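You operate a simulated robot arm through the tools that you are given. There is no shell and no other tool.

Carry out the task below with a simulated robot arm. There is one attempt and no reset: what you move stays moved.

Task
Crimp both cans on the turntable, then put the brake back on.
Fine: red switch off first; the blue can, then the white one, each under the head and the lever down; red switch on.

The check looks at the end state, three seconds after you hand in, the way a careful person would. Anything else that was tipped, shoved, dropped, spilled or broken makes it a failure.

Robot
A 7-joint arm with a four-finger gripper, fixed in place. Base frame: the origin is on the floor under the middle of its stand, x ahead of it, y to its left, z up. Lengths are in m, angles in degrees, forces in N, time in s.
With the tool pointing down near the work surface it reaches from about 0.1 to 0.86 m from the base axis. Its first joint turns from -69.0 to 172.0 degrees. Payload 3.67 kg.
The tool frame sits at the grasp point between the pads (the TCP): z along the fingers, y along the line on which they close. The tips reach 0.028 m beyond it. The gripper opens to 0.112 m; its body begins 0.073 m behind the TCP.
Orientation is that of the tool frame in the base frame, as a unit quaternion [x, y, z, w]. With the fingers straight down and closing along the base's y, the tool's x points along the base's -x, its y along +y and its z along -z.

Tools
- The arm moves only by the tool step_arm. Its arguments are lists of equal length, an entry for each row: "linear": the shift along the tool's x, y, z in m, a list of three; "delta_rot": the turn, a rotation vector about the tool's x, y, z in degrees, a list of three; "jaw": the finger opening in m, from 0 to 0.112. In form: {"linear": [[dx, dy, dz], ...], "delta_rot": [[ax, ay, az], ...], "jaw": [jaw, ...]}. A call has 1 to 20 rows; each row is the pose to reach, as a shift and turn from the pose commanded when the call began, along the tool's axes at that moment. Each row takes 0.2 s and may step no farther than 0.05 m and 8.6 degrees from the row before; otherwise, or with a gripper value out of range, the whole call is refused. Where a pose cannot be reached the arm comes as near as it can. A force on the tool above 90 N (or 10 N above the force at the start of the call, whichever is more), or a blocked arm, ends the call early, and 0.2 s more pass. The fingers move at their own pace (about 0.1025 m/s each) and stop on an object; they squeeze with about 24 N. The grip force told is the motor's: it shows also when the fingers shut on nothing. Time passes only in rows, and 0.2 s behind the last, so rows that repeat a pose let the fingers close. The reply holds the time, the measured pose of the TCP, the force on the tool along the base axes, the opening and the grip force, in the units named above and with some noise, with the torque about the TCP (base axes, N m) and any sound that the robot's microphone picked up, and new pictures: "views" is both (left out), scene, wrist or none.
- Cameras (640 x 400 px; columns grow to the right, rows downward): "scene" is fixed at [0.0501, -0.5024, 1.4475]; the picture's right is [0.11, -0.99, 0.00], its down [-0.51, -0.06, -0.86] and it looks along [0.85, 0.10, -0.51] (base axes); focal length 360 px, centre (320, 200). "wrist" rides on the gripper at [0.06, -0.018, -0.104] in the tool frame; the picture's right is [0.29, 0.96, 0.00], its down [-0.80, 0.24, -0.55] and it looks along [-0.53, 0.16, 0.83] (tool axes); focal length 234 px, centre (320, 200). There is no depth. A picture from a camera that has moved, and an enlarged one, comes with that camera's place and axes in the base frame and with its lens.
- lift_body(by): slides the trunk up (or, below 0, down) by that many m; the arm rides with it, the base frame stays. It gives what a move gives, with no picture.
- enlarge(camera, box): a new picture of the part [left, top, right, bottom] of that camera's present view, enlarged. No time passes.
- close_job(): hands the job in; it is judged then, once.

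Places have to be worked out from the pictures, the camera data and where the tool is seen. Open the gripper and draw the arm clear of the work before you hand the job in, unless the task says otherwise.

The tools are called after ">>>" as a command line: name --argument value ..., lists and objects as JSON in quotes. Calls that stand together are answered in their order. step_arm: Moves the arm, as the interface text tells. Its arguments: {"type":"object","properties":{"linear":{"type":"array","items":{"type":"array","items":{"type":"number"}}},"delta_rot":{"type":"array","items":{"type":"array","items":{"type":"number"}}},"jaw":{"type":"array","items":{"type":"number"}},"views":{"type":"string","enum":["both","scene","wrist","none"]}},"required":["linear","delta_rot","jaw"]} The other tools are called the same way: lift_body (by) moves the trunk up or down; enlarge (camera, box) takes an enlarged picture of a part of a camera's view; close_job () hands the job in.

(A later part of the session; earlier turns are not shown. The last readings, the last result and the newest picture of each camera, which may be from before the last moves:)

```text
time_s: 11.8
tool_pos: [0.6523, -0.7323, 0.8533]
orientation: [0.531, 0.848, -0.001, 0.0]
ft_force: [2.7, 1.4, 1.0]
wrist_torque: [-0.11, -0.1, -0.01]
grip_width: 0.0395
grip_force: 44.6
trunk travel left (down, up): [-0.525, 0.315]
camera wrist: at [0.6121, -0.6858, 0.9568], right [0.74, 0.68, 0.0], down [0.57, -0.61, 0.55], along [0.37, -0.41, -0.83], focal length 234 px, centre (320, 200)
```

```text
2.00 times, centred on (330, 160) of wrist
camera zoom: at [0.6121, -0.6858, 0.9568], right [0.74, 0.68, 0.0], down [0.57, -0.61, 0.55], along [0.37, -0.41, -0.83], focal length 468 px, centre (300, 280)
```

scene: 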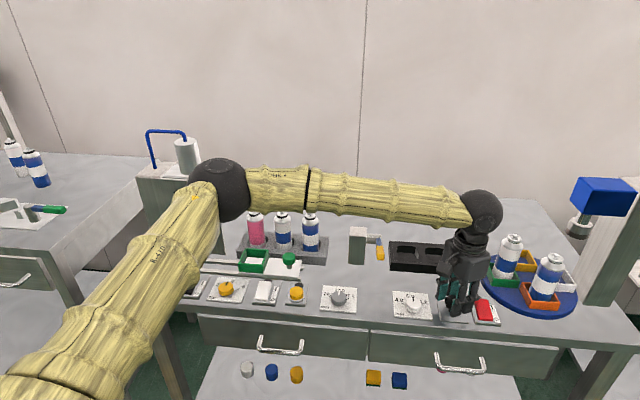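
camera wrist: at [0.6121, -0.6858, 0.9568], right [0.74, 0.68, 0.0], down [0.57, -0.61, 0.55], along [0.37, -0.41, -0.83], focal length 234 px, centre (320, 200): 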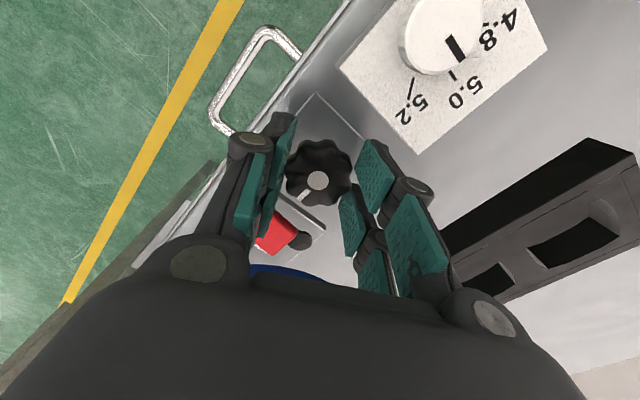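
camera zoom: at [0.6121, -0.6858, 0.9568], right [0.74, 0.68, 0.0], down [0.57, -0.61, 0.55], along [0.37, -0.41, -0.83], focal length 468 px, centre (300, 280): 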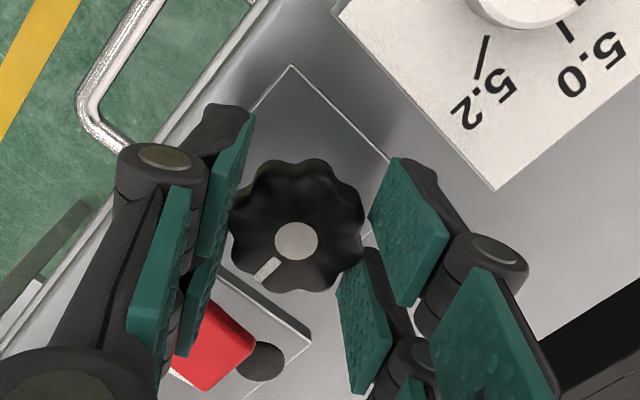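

The knob is gripped (opening 0.0395). A small test turn of 8° counter-clockwise, then I'll compare the turntable with before.

>>> step_arm --linear '[[0, 0, 0], [0, 0, 0], [0, 0, 0]]' --delta_rot '[[0, 0, -4], [0, 0, -8], [0, 0, -8]]' --jaw '[0, 0, 0]' --views "scene"

>>> enlarge --camera "scene" --box '[470, 220, 600, 330]'

>>> enlarge --camera "wrist" --box '[200, 60, 460, 260]'

```text
time_s: 12.6
tool_pos: [0.6528, -0.732, 0.8531]
orientation: [0.47, 0.883, 0.0, -0.001]
ft_force: [-1.1, 3.4, -2.1]
wrist_torque: [-0.05, -0.08, 0.02]
grip_width: 0.0391
grip_force: 44.5
trunk travel left (down, up): [-0.525, 0.315]
```

scene: 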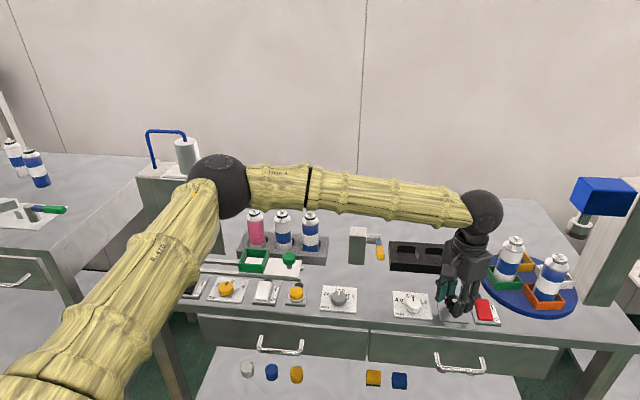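

```text
3.64 times, centred on (535, 275) of scene
camera zoom: at [0.0501, -0.5024, 1.4475], right [0.11, -0.99, 0.0], down [-0.51, -0.06, -0.86], along [0.85, 0.1, -0.51], focal length 1308 px, centre (-462, -73)
```

zoom: 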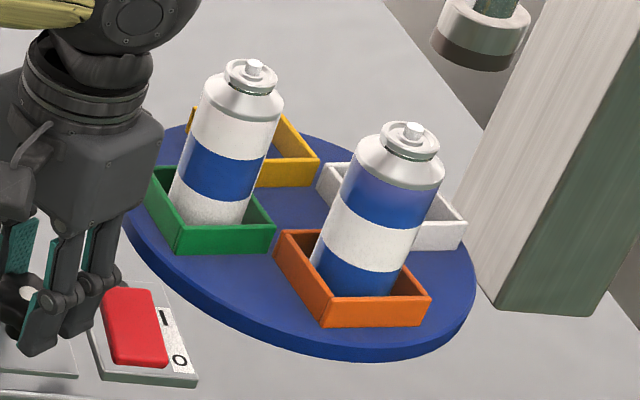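

```text
2.00 times, centred on (330, 160) of wrist
camera zoom: at [0.6058, -0.6924, 0.9568], right [0.63, 0.77, 0.0], down [0.64, -0.53, 0.55], along [0.43, -0.35, -0.83], focal length 468 px, centre (300, 280)
```

zoom: 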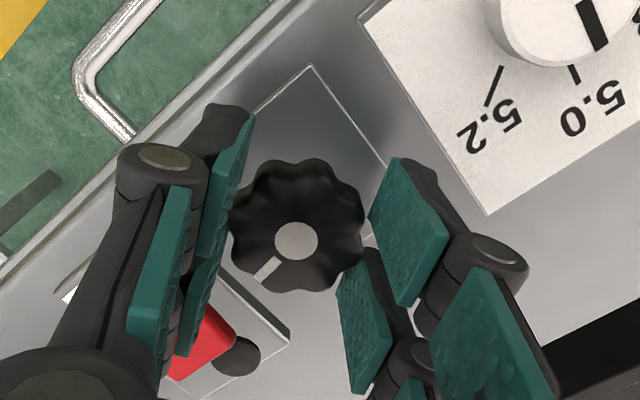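

The turntable follows the knob in the same direction, so the knob is its drive. I'll turn another 40° and measure the ratio.

>>> step_arm --linear '[[0, 0, 0], [0, 0, 0], [0, 0, 0], [0, 0, 0], [0, 0, 0], [0, 0, 0], [0, 0, 0]]' --delta_rot '[[0, 0, -6], [0, 0, -12], [0, 0, -18], [0, 0, -24], [0, 0, -32], [0, 0, -40], [0, 0, -40]]' --jaw '[0, 0, 0, 0, 0, 0, 0]' --views "scene"

>>> enlarge --camera "scene" --box '[470, 220, 600, 330]'

>>> enlarge --camera "wrist" --box '[200, 60, 460, 260]'

```text
time_s: 14.2
tool_pos: [0.652, -0.734, 0.8537]
orientation: [0.14, 0.99, 0.0, -0.001]
ft_force: [-19.2, -10.9, -5.9]
wrist_torque: [-0.1, 0.8, -0.09]
grip_width: 0.0393
grip_force: 44.7
trunk travel left (down, up): [-0.525, 0.315]
```

scene: 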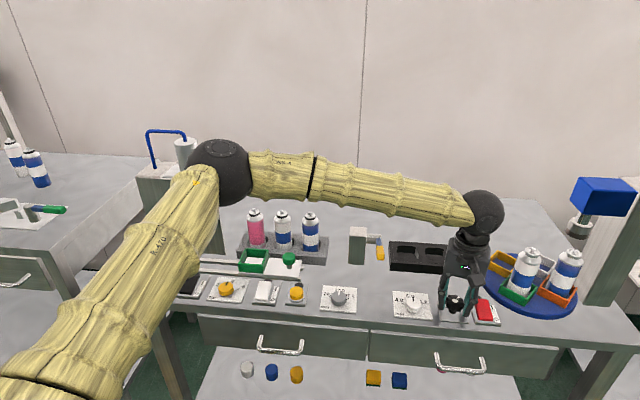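

```text
3.64 times, centred on (535, 275) of scene
camera zoom: at [0.0501, -0.5024, 1.4475], right [0.11, -0.99, 0.0], down [-0.51, -0.06, -0.86], along [0.85, 0.1, -0.51], focal length 1308 px, centre (-462, -73)
```

zoom: 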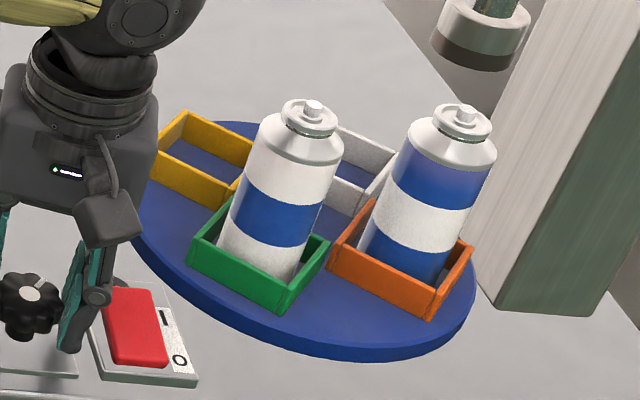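

```text
2.00 times, centred on (330, 160) of wrist
camera zoom: at [0.5907, -0.7345, 0.9569], right [-0.01, 1.0, 0.0], down [0.83, 0.01, 0.55], along [0.55, 0.01, -0.83], focal length 468 px, centre (300, 280)
```

zoom: 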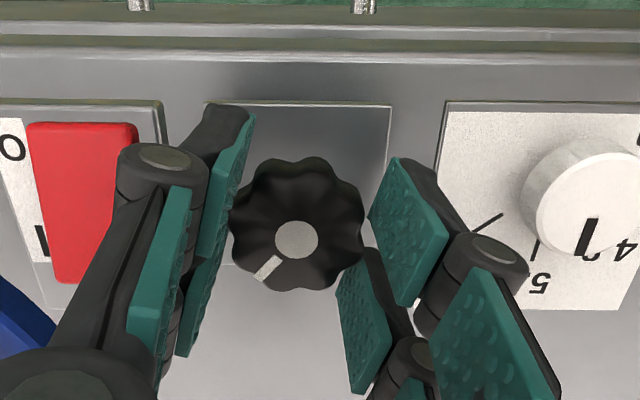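

Knob:turntable is 1:1 — after 48° the cans sit at 229° and 139° around centre (0.750,-0.926). I'll turn the remaining ~42° to bring the blue can under the head, easing 1–2 mm to unload the side force.

>>> step_arm --linear '[[0.001, -0.001, 0], [0.001, -0.001, 0], [0.001, -0.001, 0], [0.001, -0.001, 0], [0.001, -0.001, 0], [0.001, -0.001, 0], [0.001, -0.001, 0]]' --delta_rot '[[0, 0, -6], [0, 0, -12], [0, 0, -19], [0, 0, -26], [0, 0, -34], [0, 0, -42], [0, 0, -42]]' --jaw '[0, 0, 0, 0, 0, 0, 0]' --views "scene"

>>> enlarge --camera "scene" --box '[470, 220, 600, 330]'

>>> enlarge --camera "wrist" --box '[200, 60, 460, 260]'

```text
time_s: 15.8
tool_pos: [0.6524, -0.736, 0.8532]
orientation: [-0.225, 0.974, 0.0, 0.0]
ft_force: [7.9, -36.1, 10.2]
wrist_torque: [-1.11, -0.05, -0.09]
grip_width: 0.0386
grip_force: 45.0
trunk travel left (down, up): [-0.525, 0.315]
```

scene: 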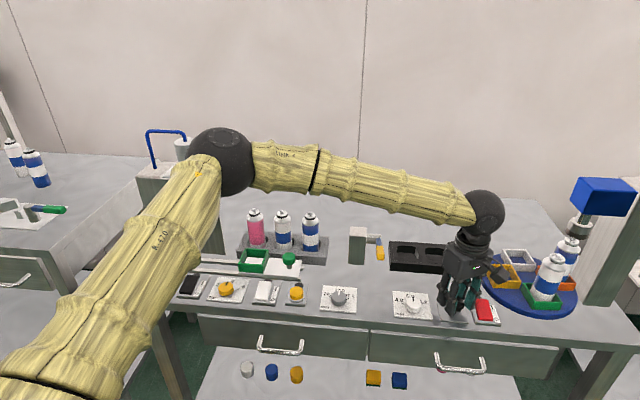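

```text
3.64 times, centred on (535, 275) of scene
camera zoom: at [0.0501, -0.5024, 1.4475], right [0.11, -0.99, 0.0], down [-0.51, -0.06, -0.86], along [0.85, 0.1, -0.51], focal length 1308 px, centre (-462, -73)
```

zoom: 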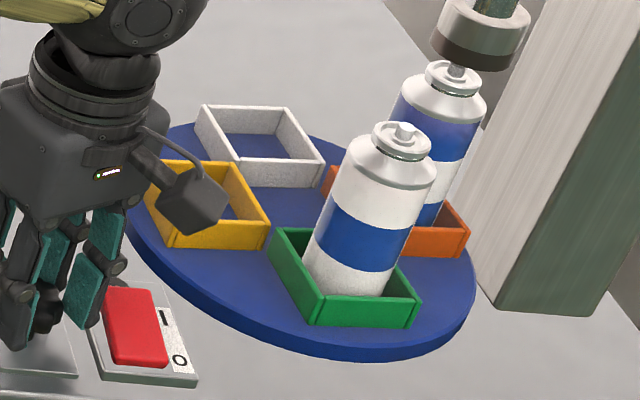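

```text
2.00 times, centred on (330, 160) of wrist
camera zoom: at [0.608, -0.7779, 0.9568], right [-0.68, 0.73, 0.0], down [0.61, 0.57, 0.55], along [0.41, 0.38, -0.83], focal length 468 px, centre (300, 280)
```

zoom: 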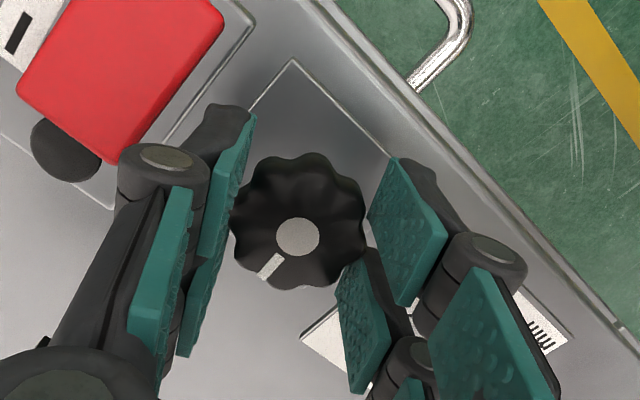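

The blue can is now close to under the head; the side force has grown (−36 N in y), so the grip is off the knob's axis. Zooming hard to judge the table's exact angle.

>>> enlarge --camera "scene" --box '[560, 205, 620, 260]'

>>> enlarge --camera "scene" --box '[510, 240, 610, 320]'

>>> enlarge --camera "scene" --box '[480, 235, 580, 300]'

```text
7.27 times, centred on (590, 232) of scene
camera zoom: at [0.0501, -0.5024, 1.4475], right [0.11, -0.99, 0.0], down [-0.51, -0.06, -0.86], along [0.85, 0.1, -0.51], focal length 2617 px, centre (-1644, -36)
```

zoom: 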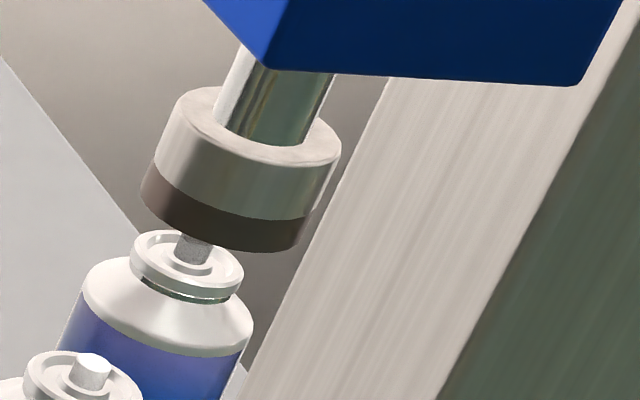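

```text
5.00 times, centred on (560, 280) of scene
camera zoom: at [0.0501, -0.5024, 1.4475], right [0.11, -0.99, 0.0], down [-0.51, -0.06, -0.86], along [0.85, 0.1, -0.51], focal length 1799 px, centre (-880, -200)
```

zoom: 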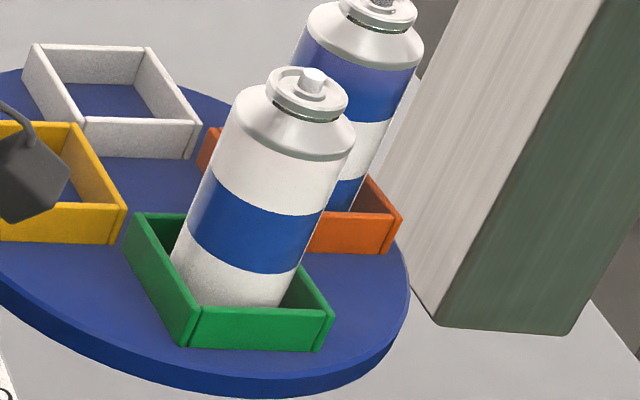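

```text
6.15 times, centred on (530, 268) of scene
camera zoom: at [0.0501, -0.5024, 1.4475], right [0.11, -0.99, 0.0], down [-0.51, -0.06, -0.86], along [0.85, 0.1, -0.51], focal length 2214 px, centre (-972, -215)
```

zoom: 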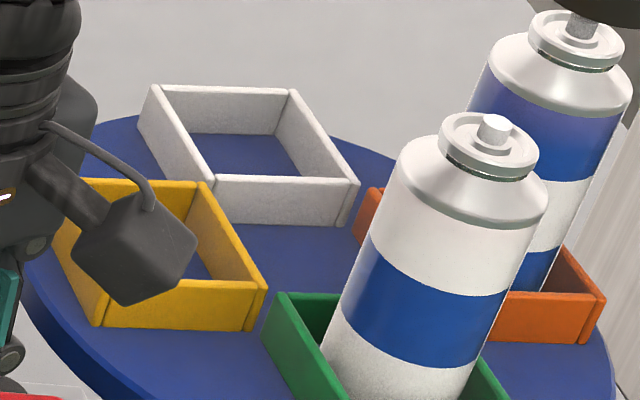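

From the can-to-can line and the pocket walls the table is about 3.5° past square (knob centre fits at (0.654,-0.734)). I'll back off 3.5° and shift the command ~2.8 mm to unload the side force.

>>> step_arm --linear '[[0.0005, -0.0028, 0], [0.0005, -0.0028, 0], [0.0005, -0.0028, 0]]' --delta_rot '[[0, 0, 1.5], [0, 0, 3.5], [0, 0, 3.5]]' --jaw '[0, 0, 0]' --views "scene"

>>> enlarge --camera "scene" --box '[510, 240, 610, 320]'

>>> enlarge --camera "scene" --box '[560, 205, 620, 260]'

>>> enlarge --camera "scene" --box '[480, 235, 580, 300]'

```text
time_s: 16.6
tool_pos: [0.6525, -0.7359, 0.8542]
orientation: [-0.195, 0.981, 0.0, 0.0]
ft_force: [-1.6, -12.5, 7.5]
wrist_torque: [0.19, -0.16, -0.01]
grip_width: 0.0386
grip_force: 45.0
trunk travel left (down, up): [-0.525, 0.315]
```

scene: 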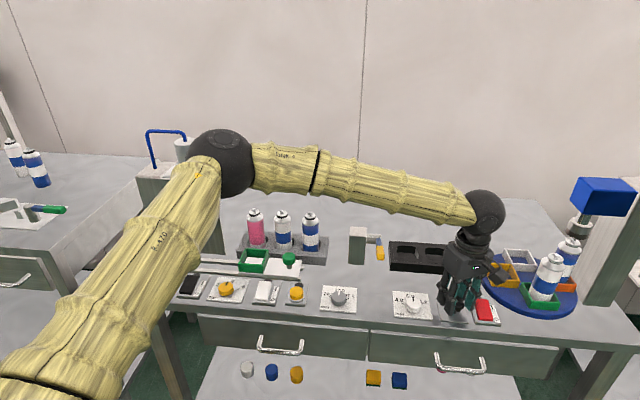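

```text
5.00 times, centred on (560, 280) of scene
camera zoom: at [0.0501, -0.5024, 1.4475], right [0.11, -0.99, 0.0], down [-0.51, -0.06, -0.86], along [0.85, 0.1, -0.51], focal length 1799 px, centre (-880, -200)
```

zoom: 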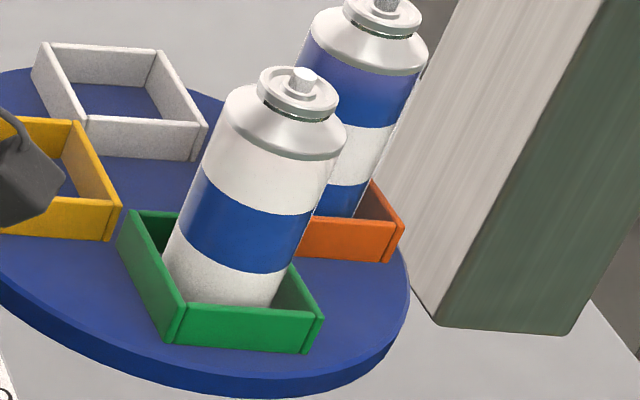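

```text
7.27 times, centred on (590, 232) of scene
camera zoom: at [0.0501, -0.5024, 1.4475], right [0.11, -0.99, 0.0], down [-0.51, -0.06, -0.86], along [0.85, 0.1, -0.51], focal length 2617 px, centre (-1644, -36)
```

zoom: 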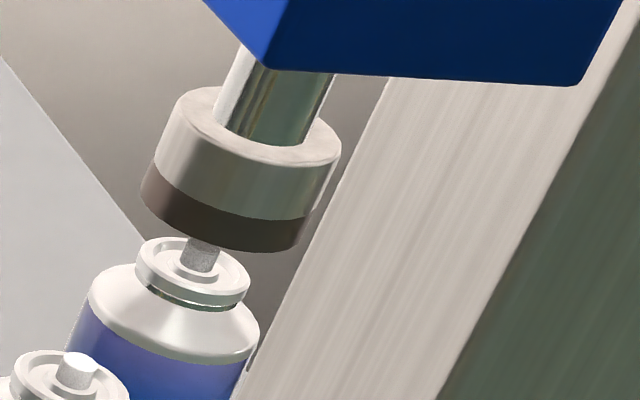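

```text
6.15 times, centred on (530, 268) of scene
camera zoom: at [0.0501, -0.5024, 1.4475], right [0.11, -0.99, 0.0], down [-0.51, -0.06, -0.86], along [0.85, 0.1, -0.51], focal length 2214 px, centre (-972, -215)
```

zoom: 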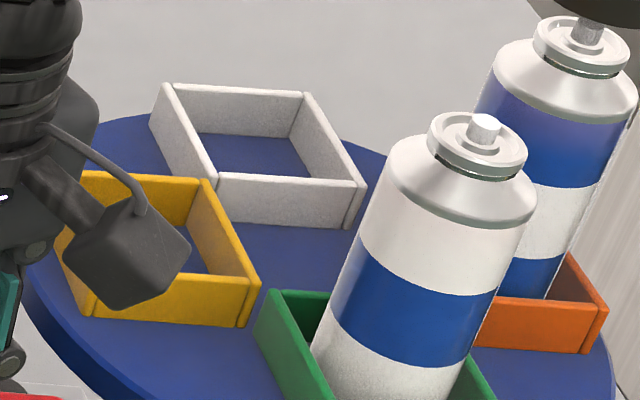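

Now the can-to-can line reads square (−45.0°) and the blue can's cap sits on the head's axis. I'll release gently, shifting away from the rocker as the fingers open, and rise.

>>> step_arm --linear '[[0, 0.001, 0], [0, 0.004, -0.002], [0, 0.005, -0.01], [0, 0.005, -0.03], [0, 0.005, -0.07], [0, 0.005, -0.11]]' --delta_rot '[[0, 0, 0], [0, 0, 0], [0, 0, 0], [0, 0, 0], [0, 0, 0], [0, 0, 0]]' --jaw '[0.042, 0.048, 0.052, 0.052, 0.052, 0.052]' --views "both"

>>> enlarge --camera "scene" --box '[480, 235, 580, 300]'

>>> enlarge --camera "scene" --box '[430, 200, 600, 335]'

```text
time_s: 18.0
tool_pos: [0.6483, -0.7297, 0.9625]
orientation: [-0.194, 0.981, 0.001, -0.001]
ft_force: [0.3, 0.4, 0.8]
wrist_torque: [-0.02, -0.06, -0.03]
grip_width: 0.052
grip_force: 0.0
trunk travel left (down, up): [-0.525, 0.315]
camera wrist: at [0.6015, -0.7691, 1.0666], right [-0.63, 0.78, 0.0], down [0.65, 0.53, 0.55], along [0.43, 0.35, -0.83], focal length 234 px, centre (320, 200)
```

scene: 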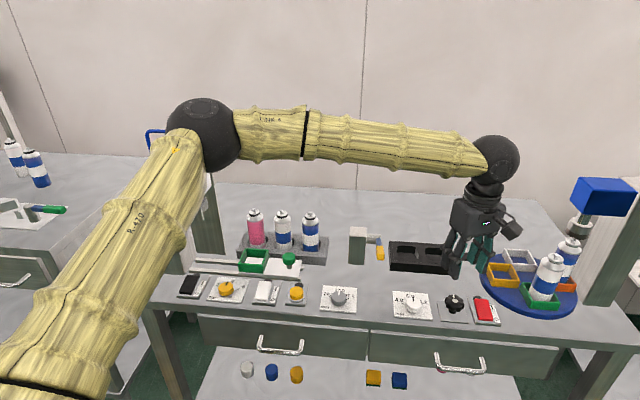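
wrist: 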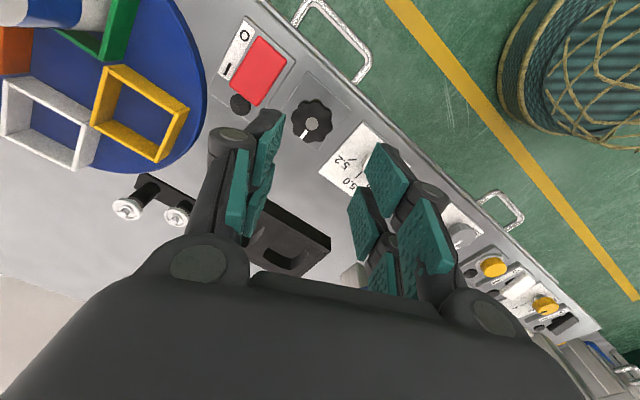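

```text
6.15 times, centred on (530, 268) of scene
camera zoom: at [0.0501, -0.5024, 1.4475], right [0.11, -0.99, 0.0], down [-0.51, -0.06, -0.86], along [0.85, 0.1, -0.51], focal length 2214 px, centre (-972, -215)
```

zoom: 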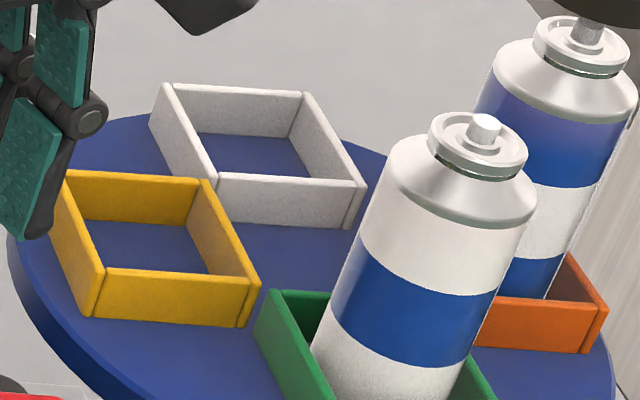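

```text
2.96 times, centred on (515, 268) of scene
camera zoom: at [0.0501, -0.5024, 1.4475], right [0.11, -0.99, 0.0], down [-0.51, -0.06, -0.86], along [0.85, 0.1, -0.51], focal length 1066 px, centre (-258, 0)
```

zoom: 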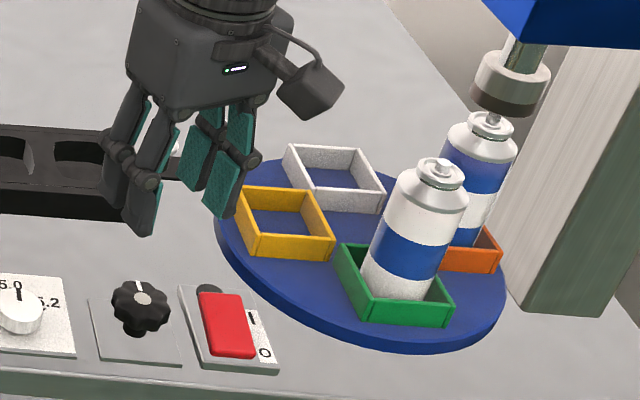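

The table held its place: the green pocket and white can now look exactly as the orange pocket and blue can did at the start. Next I look at the yellow-handled lever from closer by.

>>> step_arm --linear '[[0.007, 0.025, -0.03], [0.014, 0.05, -0.05], [0.0214, 0.0738, -0.05]]' --delta_rot '[[0, 0, 7.5], [0, 0, 15], [0, 0, 22.5]]' --jaw '[0.05, 0.02, 0.0]' --views "both"

>>> enlarge --camera "wrist" --box '[380, 180, 560, 320]'

>>> enlarge --camera "scene" --box '[330, 210, 420, 280]'

```text
time_s: 18.8
tool_pos: [0.6, -0.67, 1.0143]
orientation: [0.001, 1.0, -0.001, 0.0]
ft_force: [-0.6, 0.8, 0.4]
wrist_torque: [-0.02, 0.01, 0.0]
grip_width: 0.0
grip_force: 23.3
trunk travel left (down, up): [-0.525, 0.315]
camera wrist: at [0.5419, -0.6875, 1.1172], right [-0.29, 0.96, 0.0], down [0.8, 0.24, 0.55], along [0.53, 0.16, -0.83], focal length 234 px, centre (320, 200)
```

scene: 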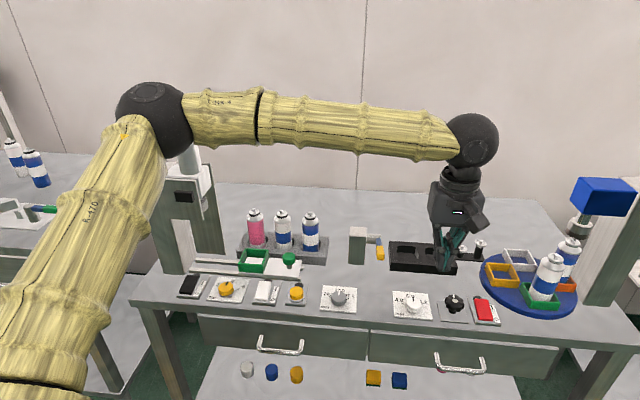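
wrist: 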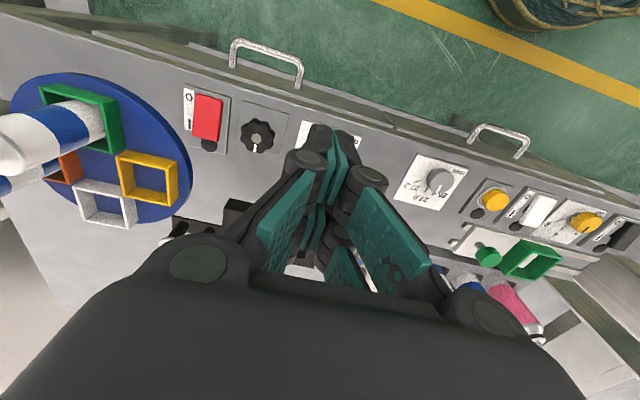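

```text
2.86 times, centred on (470, 250) of wrist
camera zoom: at [0.5419, -0.6875, 1.1172], right [-0.29, 0.96, 0.0], down [0.8, 0.24, 0.55], along [0.53, 0.16, -0.83], focal length 669 px, centre (-109, 57)
```

zoom: 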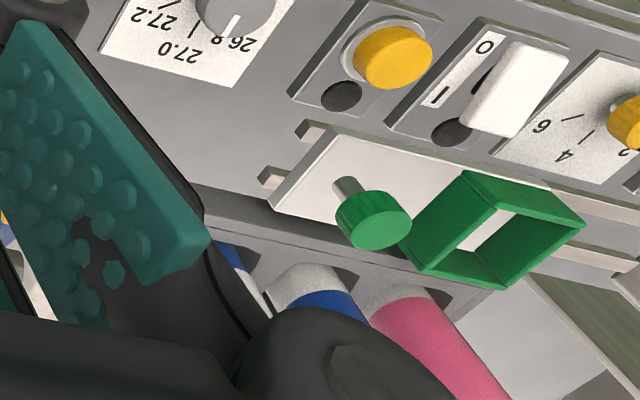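

```text
5.71 times, centred on (375, 245) of scene
camera zoom: at [0.0501, -0.5024, 1.4475], right [0.11, -0.99, 0.0], down [-0.51, -0.06, -0.86], along [0.85, 0.1, -0.51], focal length 2056 px, centre (6, -57)
```

zoom: 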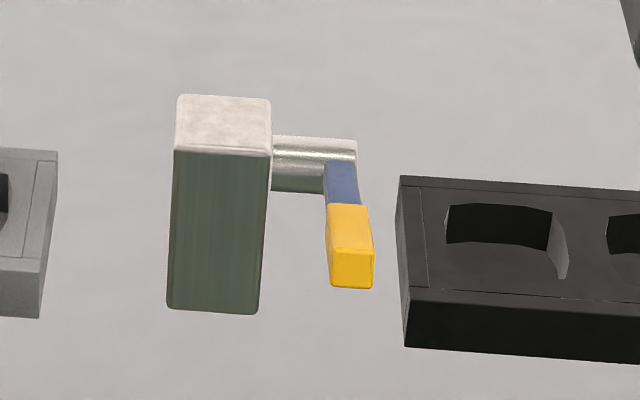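

The lever is hidden behind the fingers here, so I'll move to its other side (y≈−0.42) at a safe height to see it clearly.

>>> step_arm --linear '[[0.005, 0.042, -0.02], [0.01, 0.084, -0.04], [0.015, 0.126, -0.04], [0.02, 0.168, -0.04], [0.02, 0.21, -0.04], [0.02, 0.25, -0.04]]' --delta_rot '[[0, 0, 0], [0, 0, 0], [0, 0, 0], [0, 0, 0], [0, 0, 0], [0, 0, 0]]' --jaw '[0, 0, 0, 0, 0, 0]' --views "both"

>>> enlarge --camera "wrist" --box '[60, 110, 240, 250]'

>>> enlarge --camera "scene" --box '[330, 210, 420, 280]'

```text
time_s: 20.2
tool_pos: [0.5463, -0.4486, 0.901]
orientation: [0.014, 0.989, 0.005, -0.15]
ft_force: [-1.1, -1.5, -0.3]
wrist_torque: [0.02, -0.04, 0.01]
grip_width: 0.0
grip_force: 24.2
trunk travel left (down, up): [-0.525, 0.315]
stopped in row 6: the arm was blocked; the commanded pose is now the measured one
camera wrist: at [0.5212, -0.4657, 1.0175], right [-0.25, 0.96, 0.09], down [0.93, 0.21, 0.29], along [0.26, 0.16, -0.95], focal length 234 px, centre (320, 200)
```

scene: 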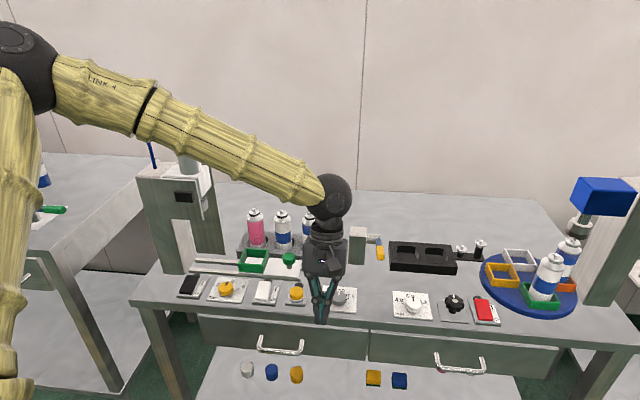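
wrist: 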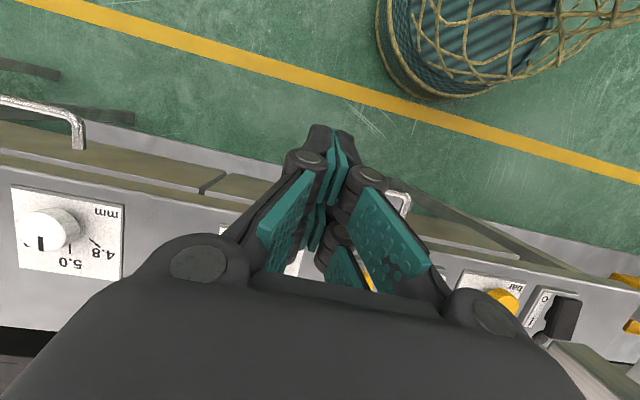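

```text
2.86 times, centred on (150, 180) of wrist
camera zoom: at [0.5212, -0.4657, 1.0175], right [-0.25, 0.96, 0.09], down [0.93, 0.21, 0.29], along [0.26, 0.16, -0.95], focal length 669 px, centre (806, 257)
```

zoom: 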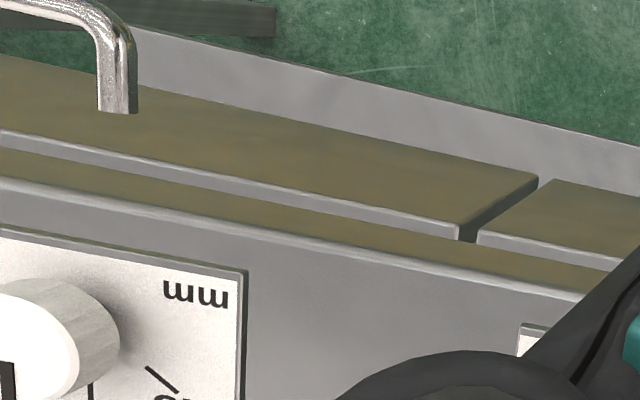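

```text
5.71 times, centred on (375, 245) of scene
camera zoom: at [0.0501, -0.5024, 1.4475], right [0.11, -0.99, 0.0], down [-0.51, -0.06, -0.86], along [0.85, 0.1, -0.51], focal length 2056 px, centre (6, -57)
```

zoom: 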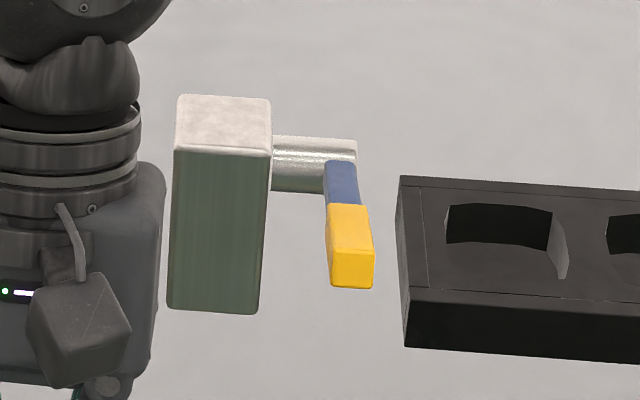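

The arm was blocked here (probably a joint limit), and the pose sagged to z=0.90 with a 17° tilt. Forces are near zero and nothing looks disturbed. I'll lift straight up first and square the tool again.

>>> step_arm --linear '[[0.009, 0, -0.029], [0.018, 0, -0.057], [0.027, 0, -0.086], [0.036, 0, -0.115]]' --delta_rot '[[0, 0, 0], [0, -4, 0], [0, -8, 0], [0, -12, 0]]' --jaw '[0, 0, 0, 0]' --views "both"

```text
time_s: 21.1
tool_pos: [0.521, -0.4589, 0.9161]
orientation: [0.027, 0.987, 0.01, -0.158]
ft_force: [0.3, 0.1, 0.6]
wrist_torque: [0.04, 0.04, 0.01]
grip_width: 0.0
grip_force: 24.0
trunk travel left (down, up): [-0.525, 0.315]
stopped in row 4: the arm was blocked; the commanded pose is now the measured one
camera wrist: at [0.4959, -0.4781, 1.033], right [-0.22, 0.97, 0.1], down [0.94, 0.18, 0.28], along [0.25, 0.16, -0.95], focal length 234 px, centre (320, 200)
```

scene: 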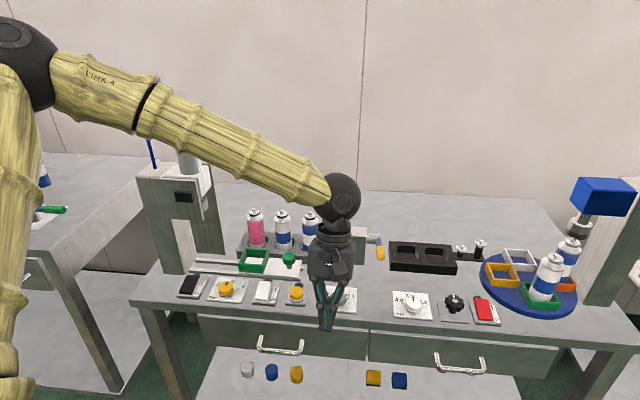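
wrist: 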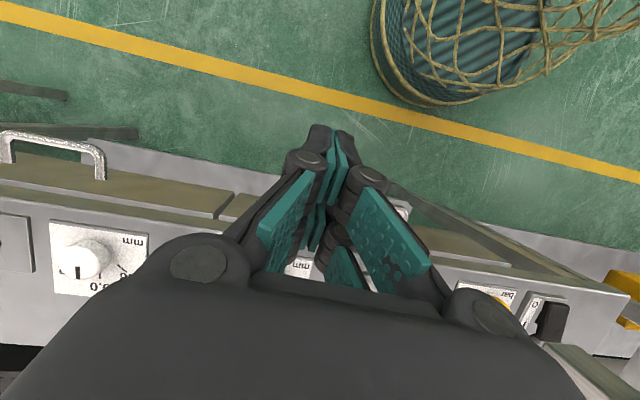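

Still blocked and hardly rising. I'll look at the whole arm toward the left to see what is blocking it.

>>> enlarge --camera "scene" --box '[0, 0, 20, 400]'

>>> enlarge --camera "scene" --box '[240, 200, 420, 320]'

>>> enlarge --camera "scene" --box '[0, 0, 640, 10]'

```text
1.00 times, centred on (10, 200) of scene (not enlarged: the box is as wide or as high as the picture)
camera zoom: at [0.0501, -0.5024, 1.4475], right [0.11, -0.99, 0.0], down [-0.51, -0.06, -0.86], along [0.85, 0.1, -0.51], focal length 360 px, centre (630, 200)
```

zoom: 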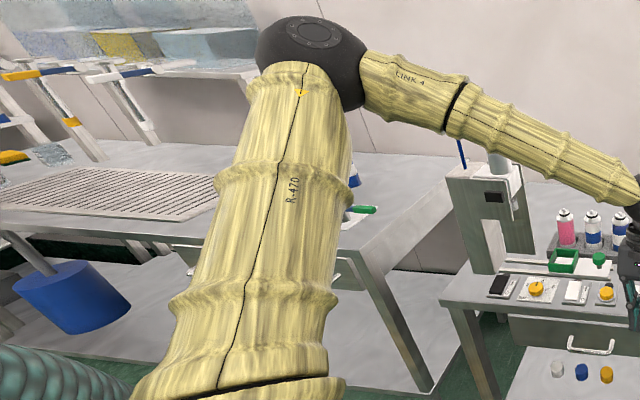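

```text
3.33 times, centred on (330, 260) of scene
camera zoom: at [0.0501, -0.5024, 1.4475], right [0.11, -0.99, 0.0], down [-0.51, -0.06, -0.86], along [0.85, 0.1, -0.51], focal length 1199 px, centre (287, 0)
```

zoom: 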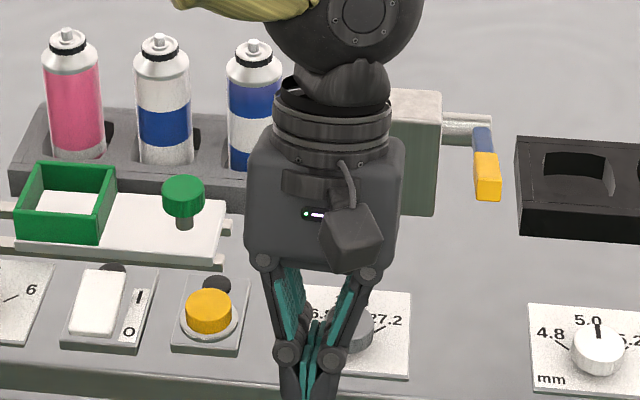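

```text
1.00 times, centred on (320, 5) of scene (not enlarged: the box is as wide or as high as the picture)
camera zoom: at [0.0501, -0.5024, 1.4475], right [0.11, -0.99, 0.0], down [-0.51, -0.06, -0.86], along [0.85, 0.1, -0.51], focal length 360 px, centre (320, 395)
```

zoom: 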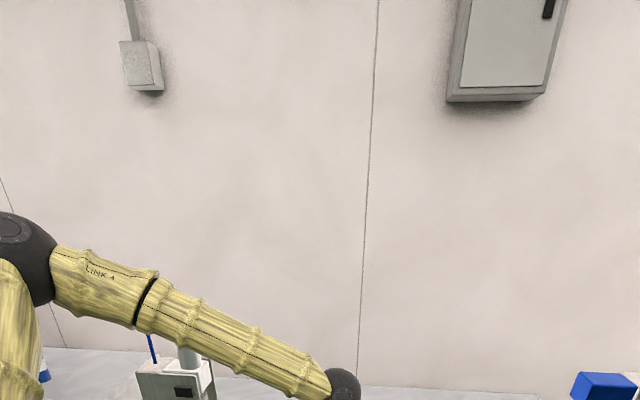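

The whole arm is clear of everything; it looks like an elbow/shoulder joint limit at this smaller radius. Moving outward and up should free it, so I'll shift by (+0.06,−0.05,+0.04) in base axes.

>>> step_arm --linear '[[-0.0156, -0.0154, -0.0194], [-0.0313, -0.0307, -0.0387], [-0.0469, -0.0461, -0.0581], [-0.0469, -0.0461, -0.0581]]' --delta_rot '[[0, 0, 0], [0, 0, 0], [0, 0, 0], [0, 0, 0]]' --jaw '[0, 0, 0, 0]' --views "both"

```text
time_s: 22.1
tool_pos: [0.5832, -0.5065, 0.9595]
orientation: [0.026, 0.987, 0.008, -0.156]
ft_force: [-0.4, -0.1, 0.4]
wrist_torque: [-0.01, -0.02, 0.0]
grip_width: 0.0003
grip_force: 24.5
trunk travel left (down, up): [-0.525, 0.315]
camera wrist: at [0.5575, -0.5251, 1.076], right [-0.22, 0.97, 0.1], down [0.94, 0.19, 0.28], along [0.26, 0.15, -0.95], focal length 234 px, centre (320, 200)
```

scene: 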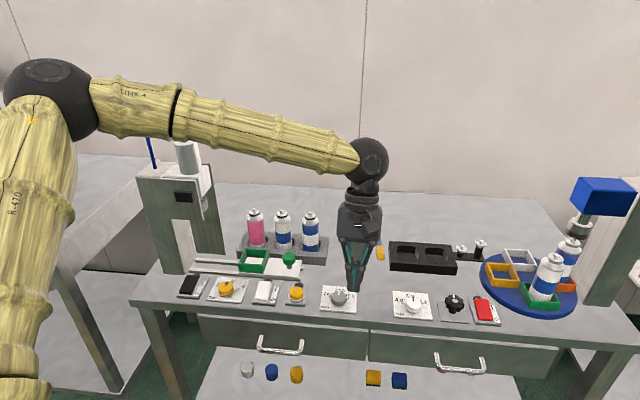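
wrist: 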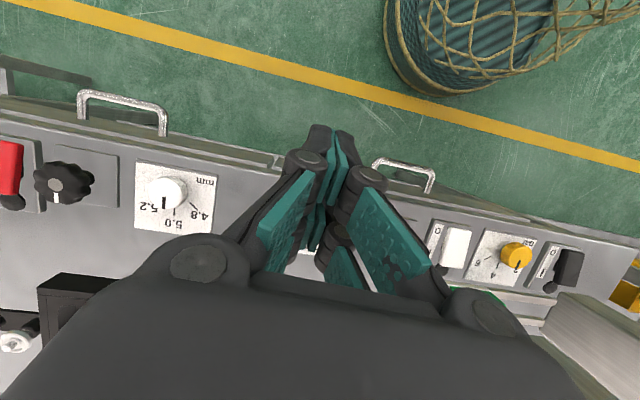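

Free again and tracking exactly. I'll straighten the tool, rise, and open the fingers to look at the lever between them from about (0.60,-0.60,1.10).

>>> step_arm --linear '[[0.0057, -0.0228, -0.0353], [0.0115, -0.0456, -0.0705], [0.0172, -0.0684, -0.1058], [0.0229, -0.0912, -0.141], [0.0229, -0.0912, -0.141]]' --delta_rot '[[0, -4.5, -0.8], [0, -9, -1.5], [0, -13.5, -2.2], [0, -18, -3], [0, -18, -3]]' --jaw '[0.03, 0.06, 0.09, 0.112, 0.112]' --views "both"

>>> enlarge --camera "wrist" --box '[250, 150, 380, 260]'

```text
time_s: 23.3
tool_pos: [0.6007, -0.5998, 1.099]
orientation: [0.001, 1.0, 0.008, 0.0]
ft_force: [-0.1, 0.7, -0.7]
wrist_torque: [-0.02, 0.01, 0.01]
grip_width: 0.1119
grip_force: 0.1
trunk travel left (down, up): [-0.525, 0.315]
camera wrist: at [0.5413, -0.6201, 1.2023], right [-0.29, 0.96, 0.02], down [0.8, 0.23, 0.56], along [0.53, 0.17, -0.83], focal length 234 px, centre (320, 200)
```

scene: 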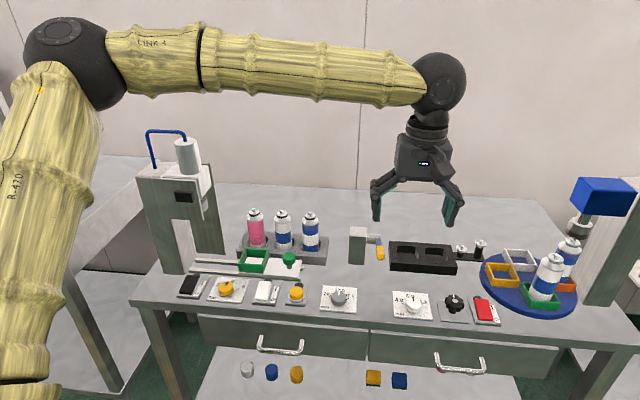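
wrist: 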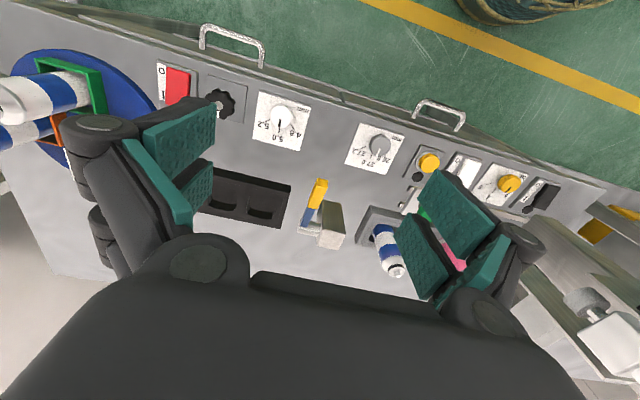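

```text
3.64 times, centred on (315, 205) of wrist
camera zoom: at [0.5413, -0.6201, 1.2023], right [-0.29, 0.96, 0.02], down [0.8, 0.23, 0.56], along [0.53, 0.17, -0.83], focal length 852 px, centre (338, 182)
```

zoom: 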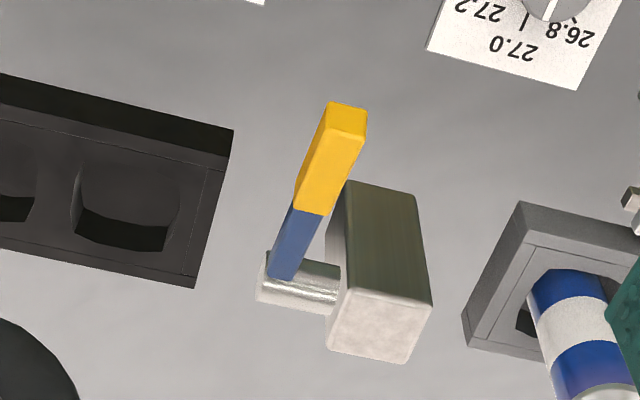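

Lever triangulated: yellow end at (0.695,-0.566,0.928), pivot near (0.81,-0.566,0.885), raised about 17°. I'll come with closed fingers above the yellow handle at x≈0.712.

>>> step_arm --linear '[[-0.037, 0.012, 0.02], [-0.074, 0.024, 0.04], [-0.111, 0.034, 0.06], [-0.111, 0.034, 0.1], [-0.111, 0.034, 0.135]]' --delta_rot '[[0.9, 0, 0], [0.9, 0, 0], [0.9, 0, 0], [0.9, 0, 0], [0.9, 0, 0]]' --jaw '[0.06, 0.02, 0.0, 0.0, 0.0]' --views "both"

>>> enlarge --camera "scene" --box '[330, 190, 440, 280]'

>>> enlarge --camera "wrist" --box '[240, 110, 440, 290]'

```text
time_s: 24.5
tool_pos: [0.7131, -0.5673, 0.9601]
orientation: [0.0, 1.0, 0.001, -0.001]
ft_force: [-0.4, 0.9, 0.7]
wrist_torque: [0.01, 0.0, -0.03]
grip_width: 0.0
grip_force: 24.1
trunk travel left (down, up): [-0.525, 0.315]
camera wrist: at [0.6534, -0.5852, 1.0642], right [-0.29, 0.96, 0.0], down [0.8, 0.24, 0.55], along [0.53, 0.16, -0.83], focal length 234 px, centre (320, 200)
```

scene: 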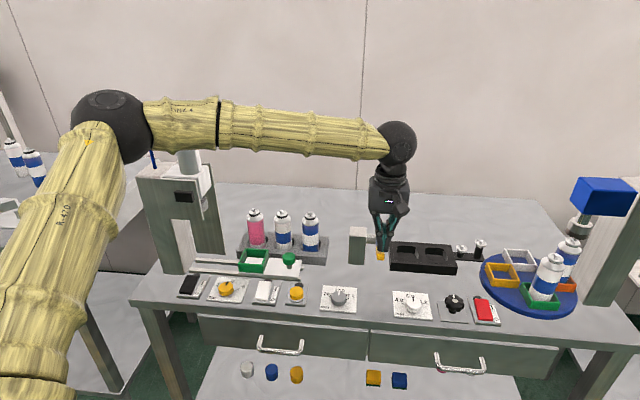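
wrist: 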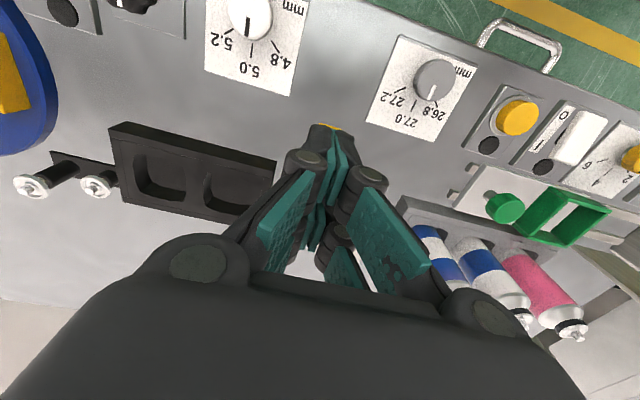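

```text
4.44 times, centred on (385, 235) of scene
camera zoom: at [0.0501, -0.5024, 1.4475], right [0.11, -0.99, 0.0], down [-0.51, -0.06, -0.86], along [0.85, 0.1, -0.51], focal length 1599 px, centre (31, 44)
```

zoom: 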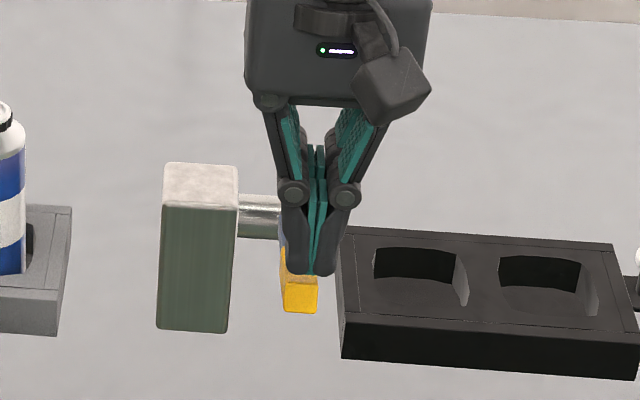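

```text
2.22 times, centred on (340, 200) of wrist
camera zoom: at [0.6534, -0.5852, 1.0642], right [-0.29, 0.96, 0.0], down [0.8, 0.24, 0.55], along [0.53, 0.16, -0.83], focal length 520 px, centre (276, 200)
```

zoom: 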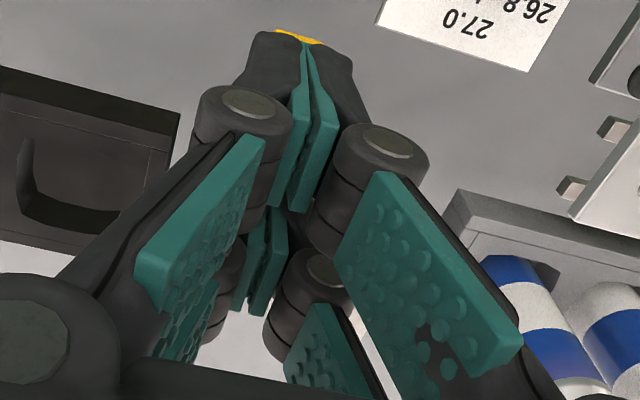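

The fingertips are right above the yellow handle, just 3–4 mm to its right. I'll shift 3 mm and press down in small steps.

>>> step_arm --linear '[[0, 0.003, 0.004], [0, 0.003, 0.009], [0, 0.003, 0.014], [0, 0.003, 0.019], [0, 0.003, 0.024]]' --delta_rot '[[0, 0, 0], [0, 0, 0], [0, 0, 0], [0, 0, 0], [0, 0, 0]]' --jaw '[0, 0, 0, 0, 0]' --views "scene"

>>> enlarge --camera "scene" --box '[330, 190, 440, 280]'

>>> enlarge --camera "scene" --box '[560, 170, 620, 260]'

```text
time_s: 25.7
tool_pos: [0.7101, -0.563, 0.9407]
orientation: [0.001, 1.0, 0.001, -0.001]
ft_force: [-0.7, -0.3, 0.6]
wrist_torque: [-0.05, 0.04, 0.04]
grip_width: 0.0062
grip_force: 35.4
trunk travel left (down, up): [-0.525, 0.315]
```

scene: 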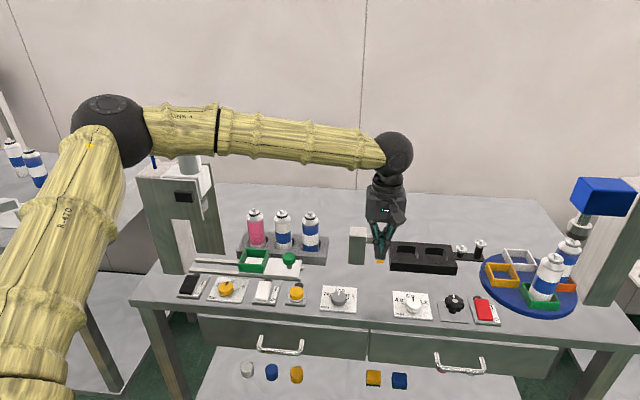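

```text
4.44 times, centred on (385, 235) of scene
camera zoom: at [0.0501, -0.5024, 1.4475], right [0.11, -0.99, 0.0], down [-0.51, -0.06, -0.86], along [0.85, 0.1, -0.51], focal length 1599 px, centre (31, 44)
```

zoom: 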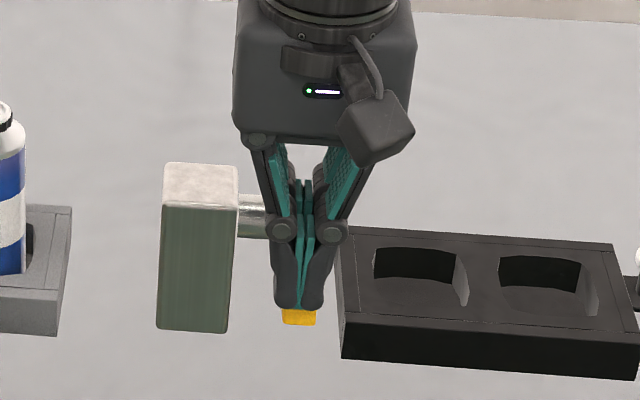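

```text
4.44 times, centred on (590, 215) of scene
camera zoom: at [0.0501, -0.5024, 1.4475], right [0.11, -0.99, 0.0], down [-0.51, -0.06, -0.86], along [0.85, 0.1, -0.51], focal length 1599 px, centre (-880, 133)
```

zoom: 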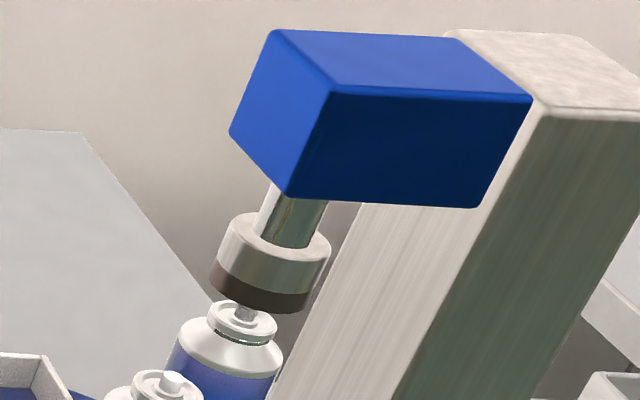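

The lever is following down with almost no resistance. Continuing to press and watching the head.

>>> step_arm --linear '[[0, 0, 0.006], [0, 0, 0.012], [0, 0, 0.018], [0, 0, 0.024], [0, 0, 0.03]]' --delta_rot '[[0, 0, 0], [0, 0, 0], [0, 0, 0], [0, 0, 0], [0, 0, 0]]' --jaw '[0, 0, 0, 0, 0]' --views "scene"

>>> enlarge --camera "scene" --box '[330, 190, 440, 280]'

>>> enlarge --camera "scene" --box '[560, 170, 620, 260]'

```text
time_s: 26.9
tool_pos: [0.7095, -0.5632, 0.911]
orientation: [0.001, 1.0, 0.001, 0.0]
ft_force: [0.2, -0.3, 2.6]
wrist_torque: [-0.03, 0.1, -0.02]
grip_width: 0.0062
grip_force: 35.9
trunk travel left (down, up): [-0.525, 0.315]
```

scene: 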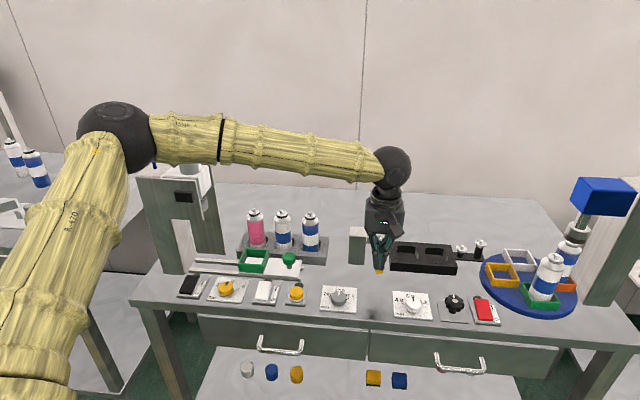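

```text
4.44 times, centred on (385, 235) of scene
camera zoom: at [0.0501, -0.5024, 1.4475], right [0.11, -0.99, 0.0], down [-0.51, -0.06, -0.86], along [0.85, 0.1, -0.51], focal length 1599 px, centre (31, 44)
```

zoom: 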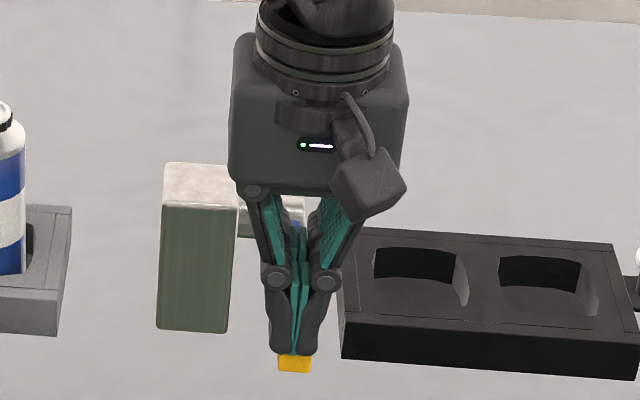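

```text
4.44 times, centred on (590, 215) of scene
camera zoom: at [0.0501, -0.5024, 1.4475], right [0.11, -0.99, 0.0], down [-0.51, -0.06, -0.86], along [0.85, 0.1, -0.51], focal length 1599 px, centre (-880, 133)
```

zoom: 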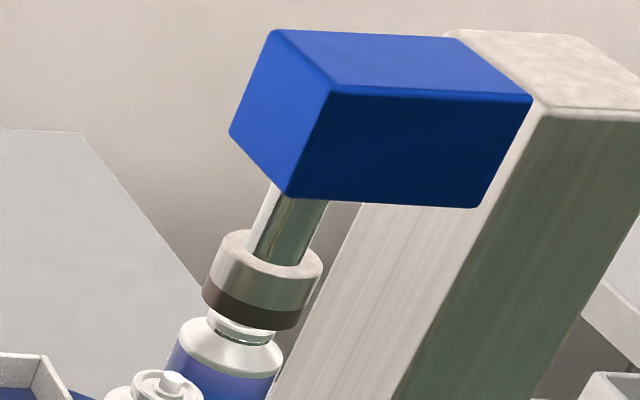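

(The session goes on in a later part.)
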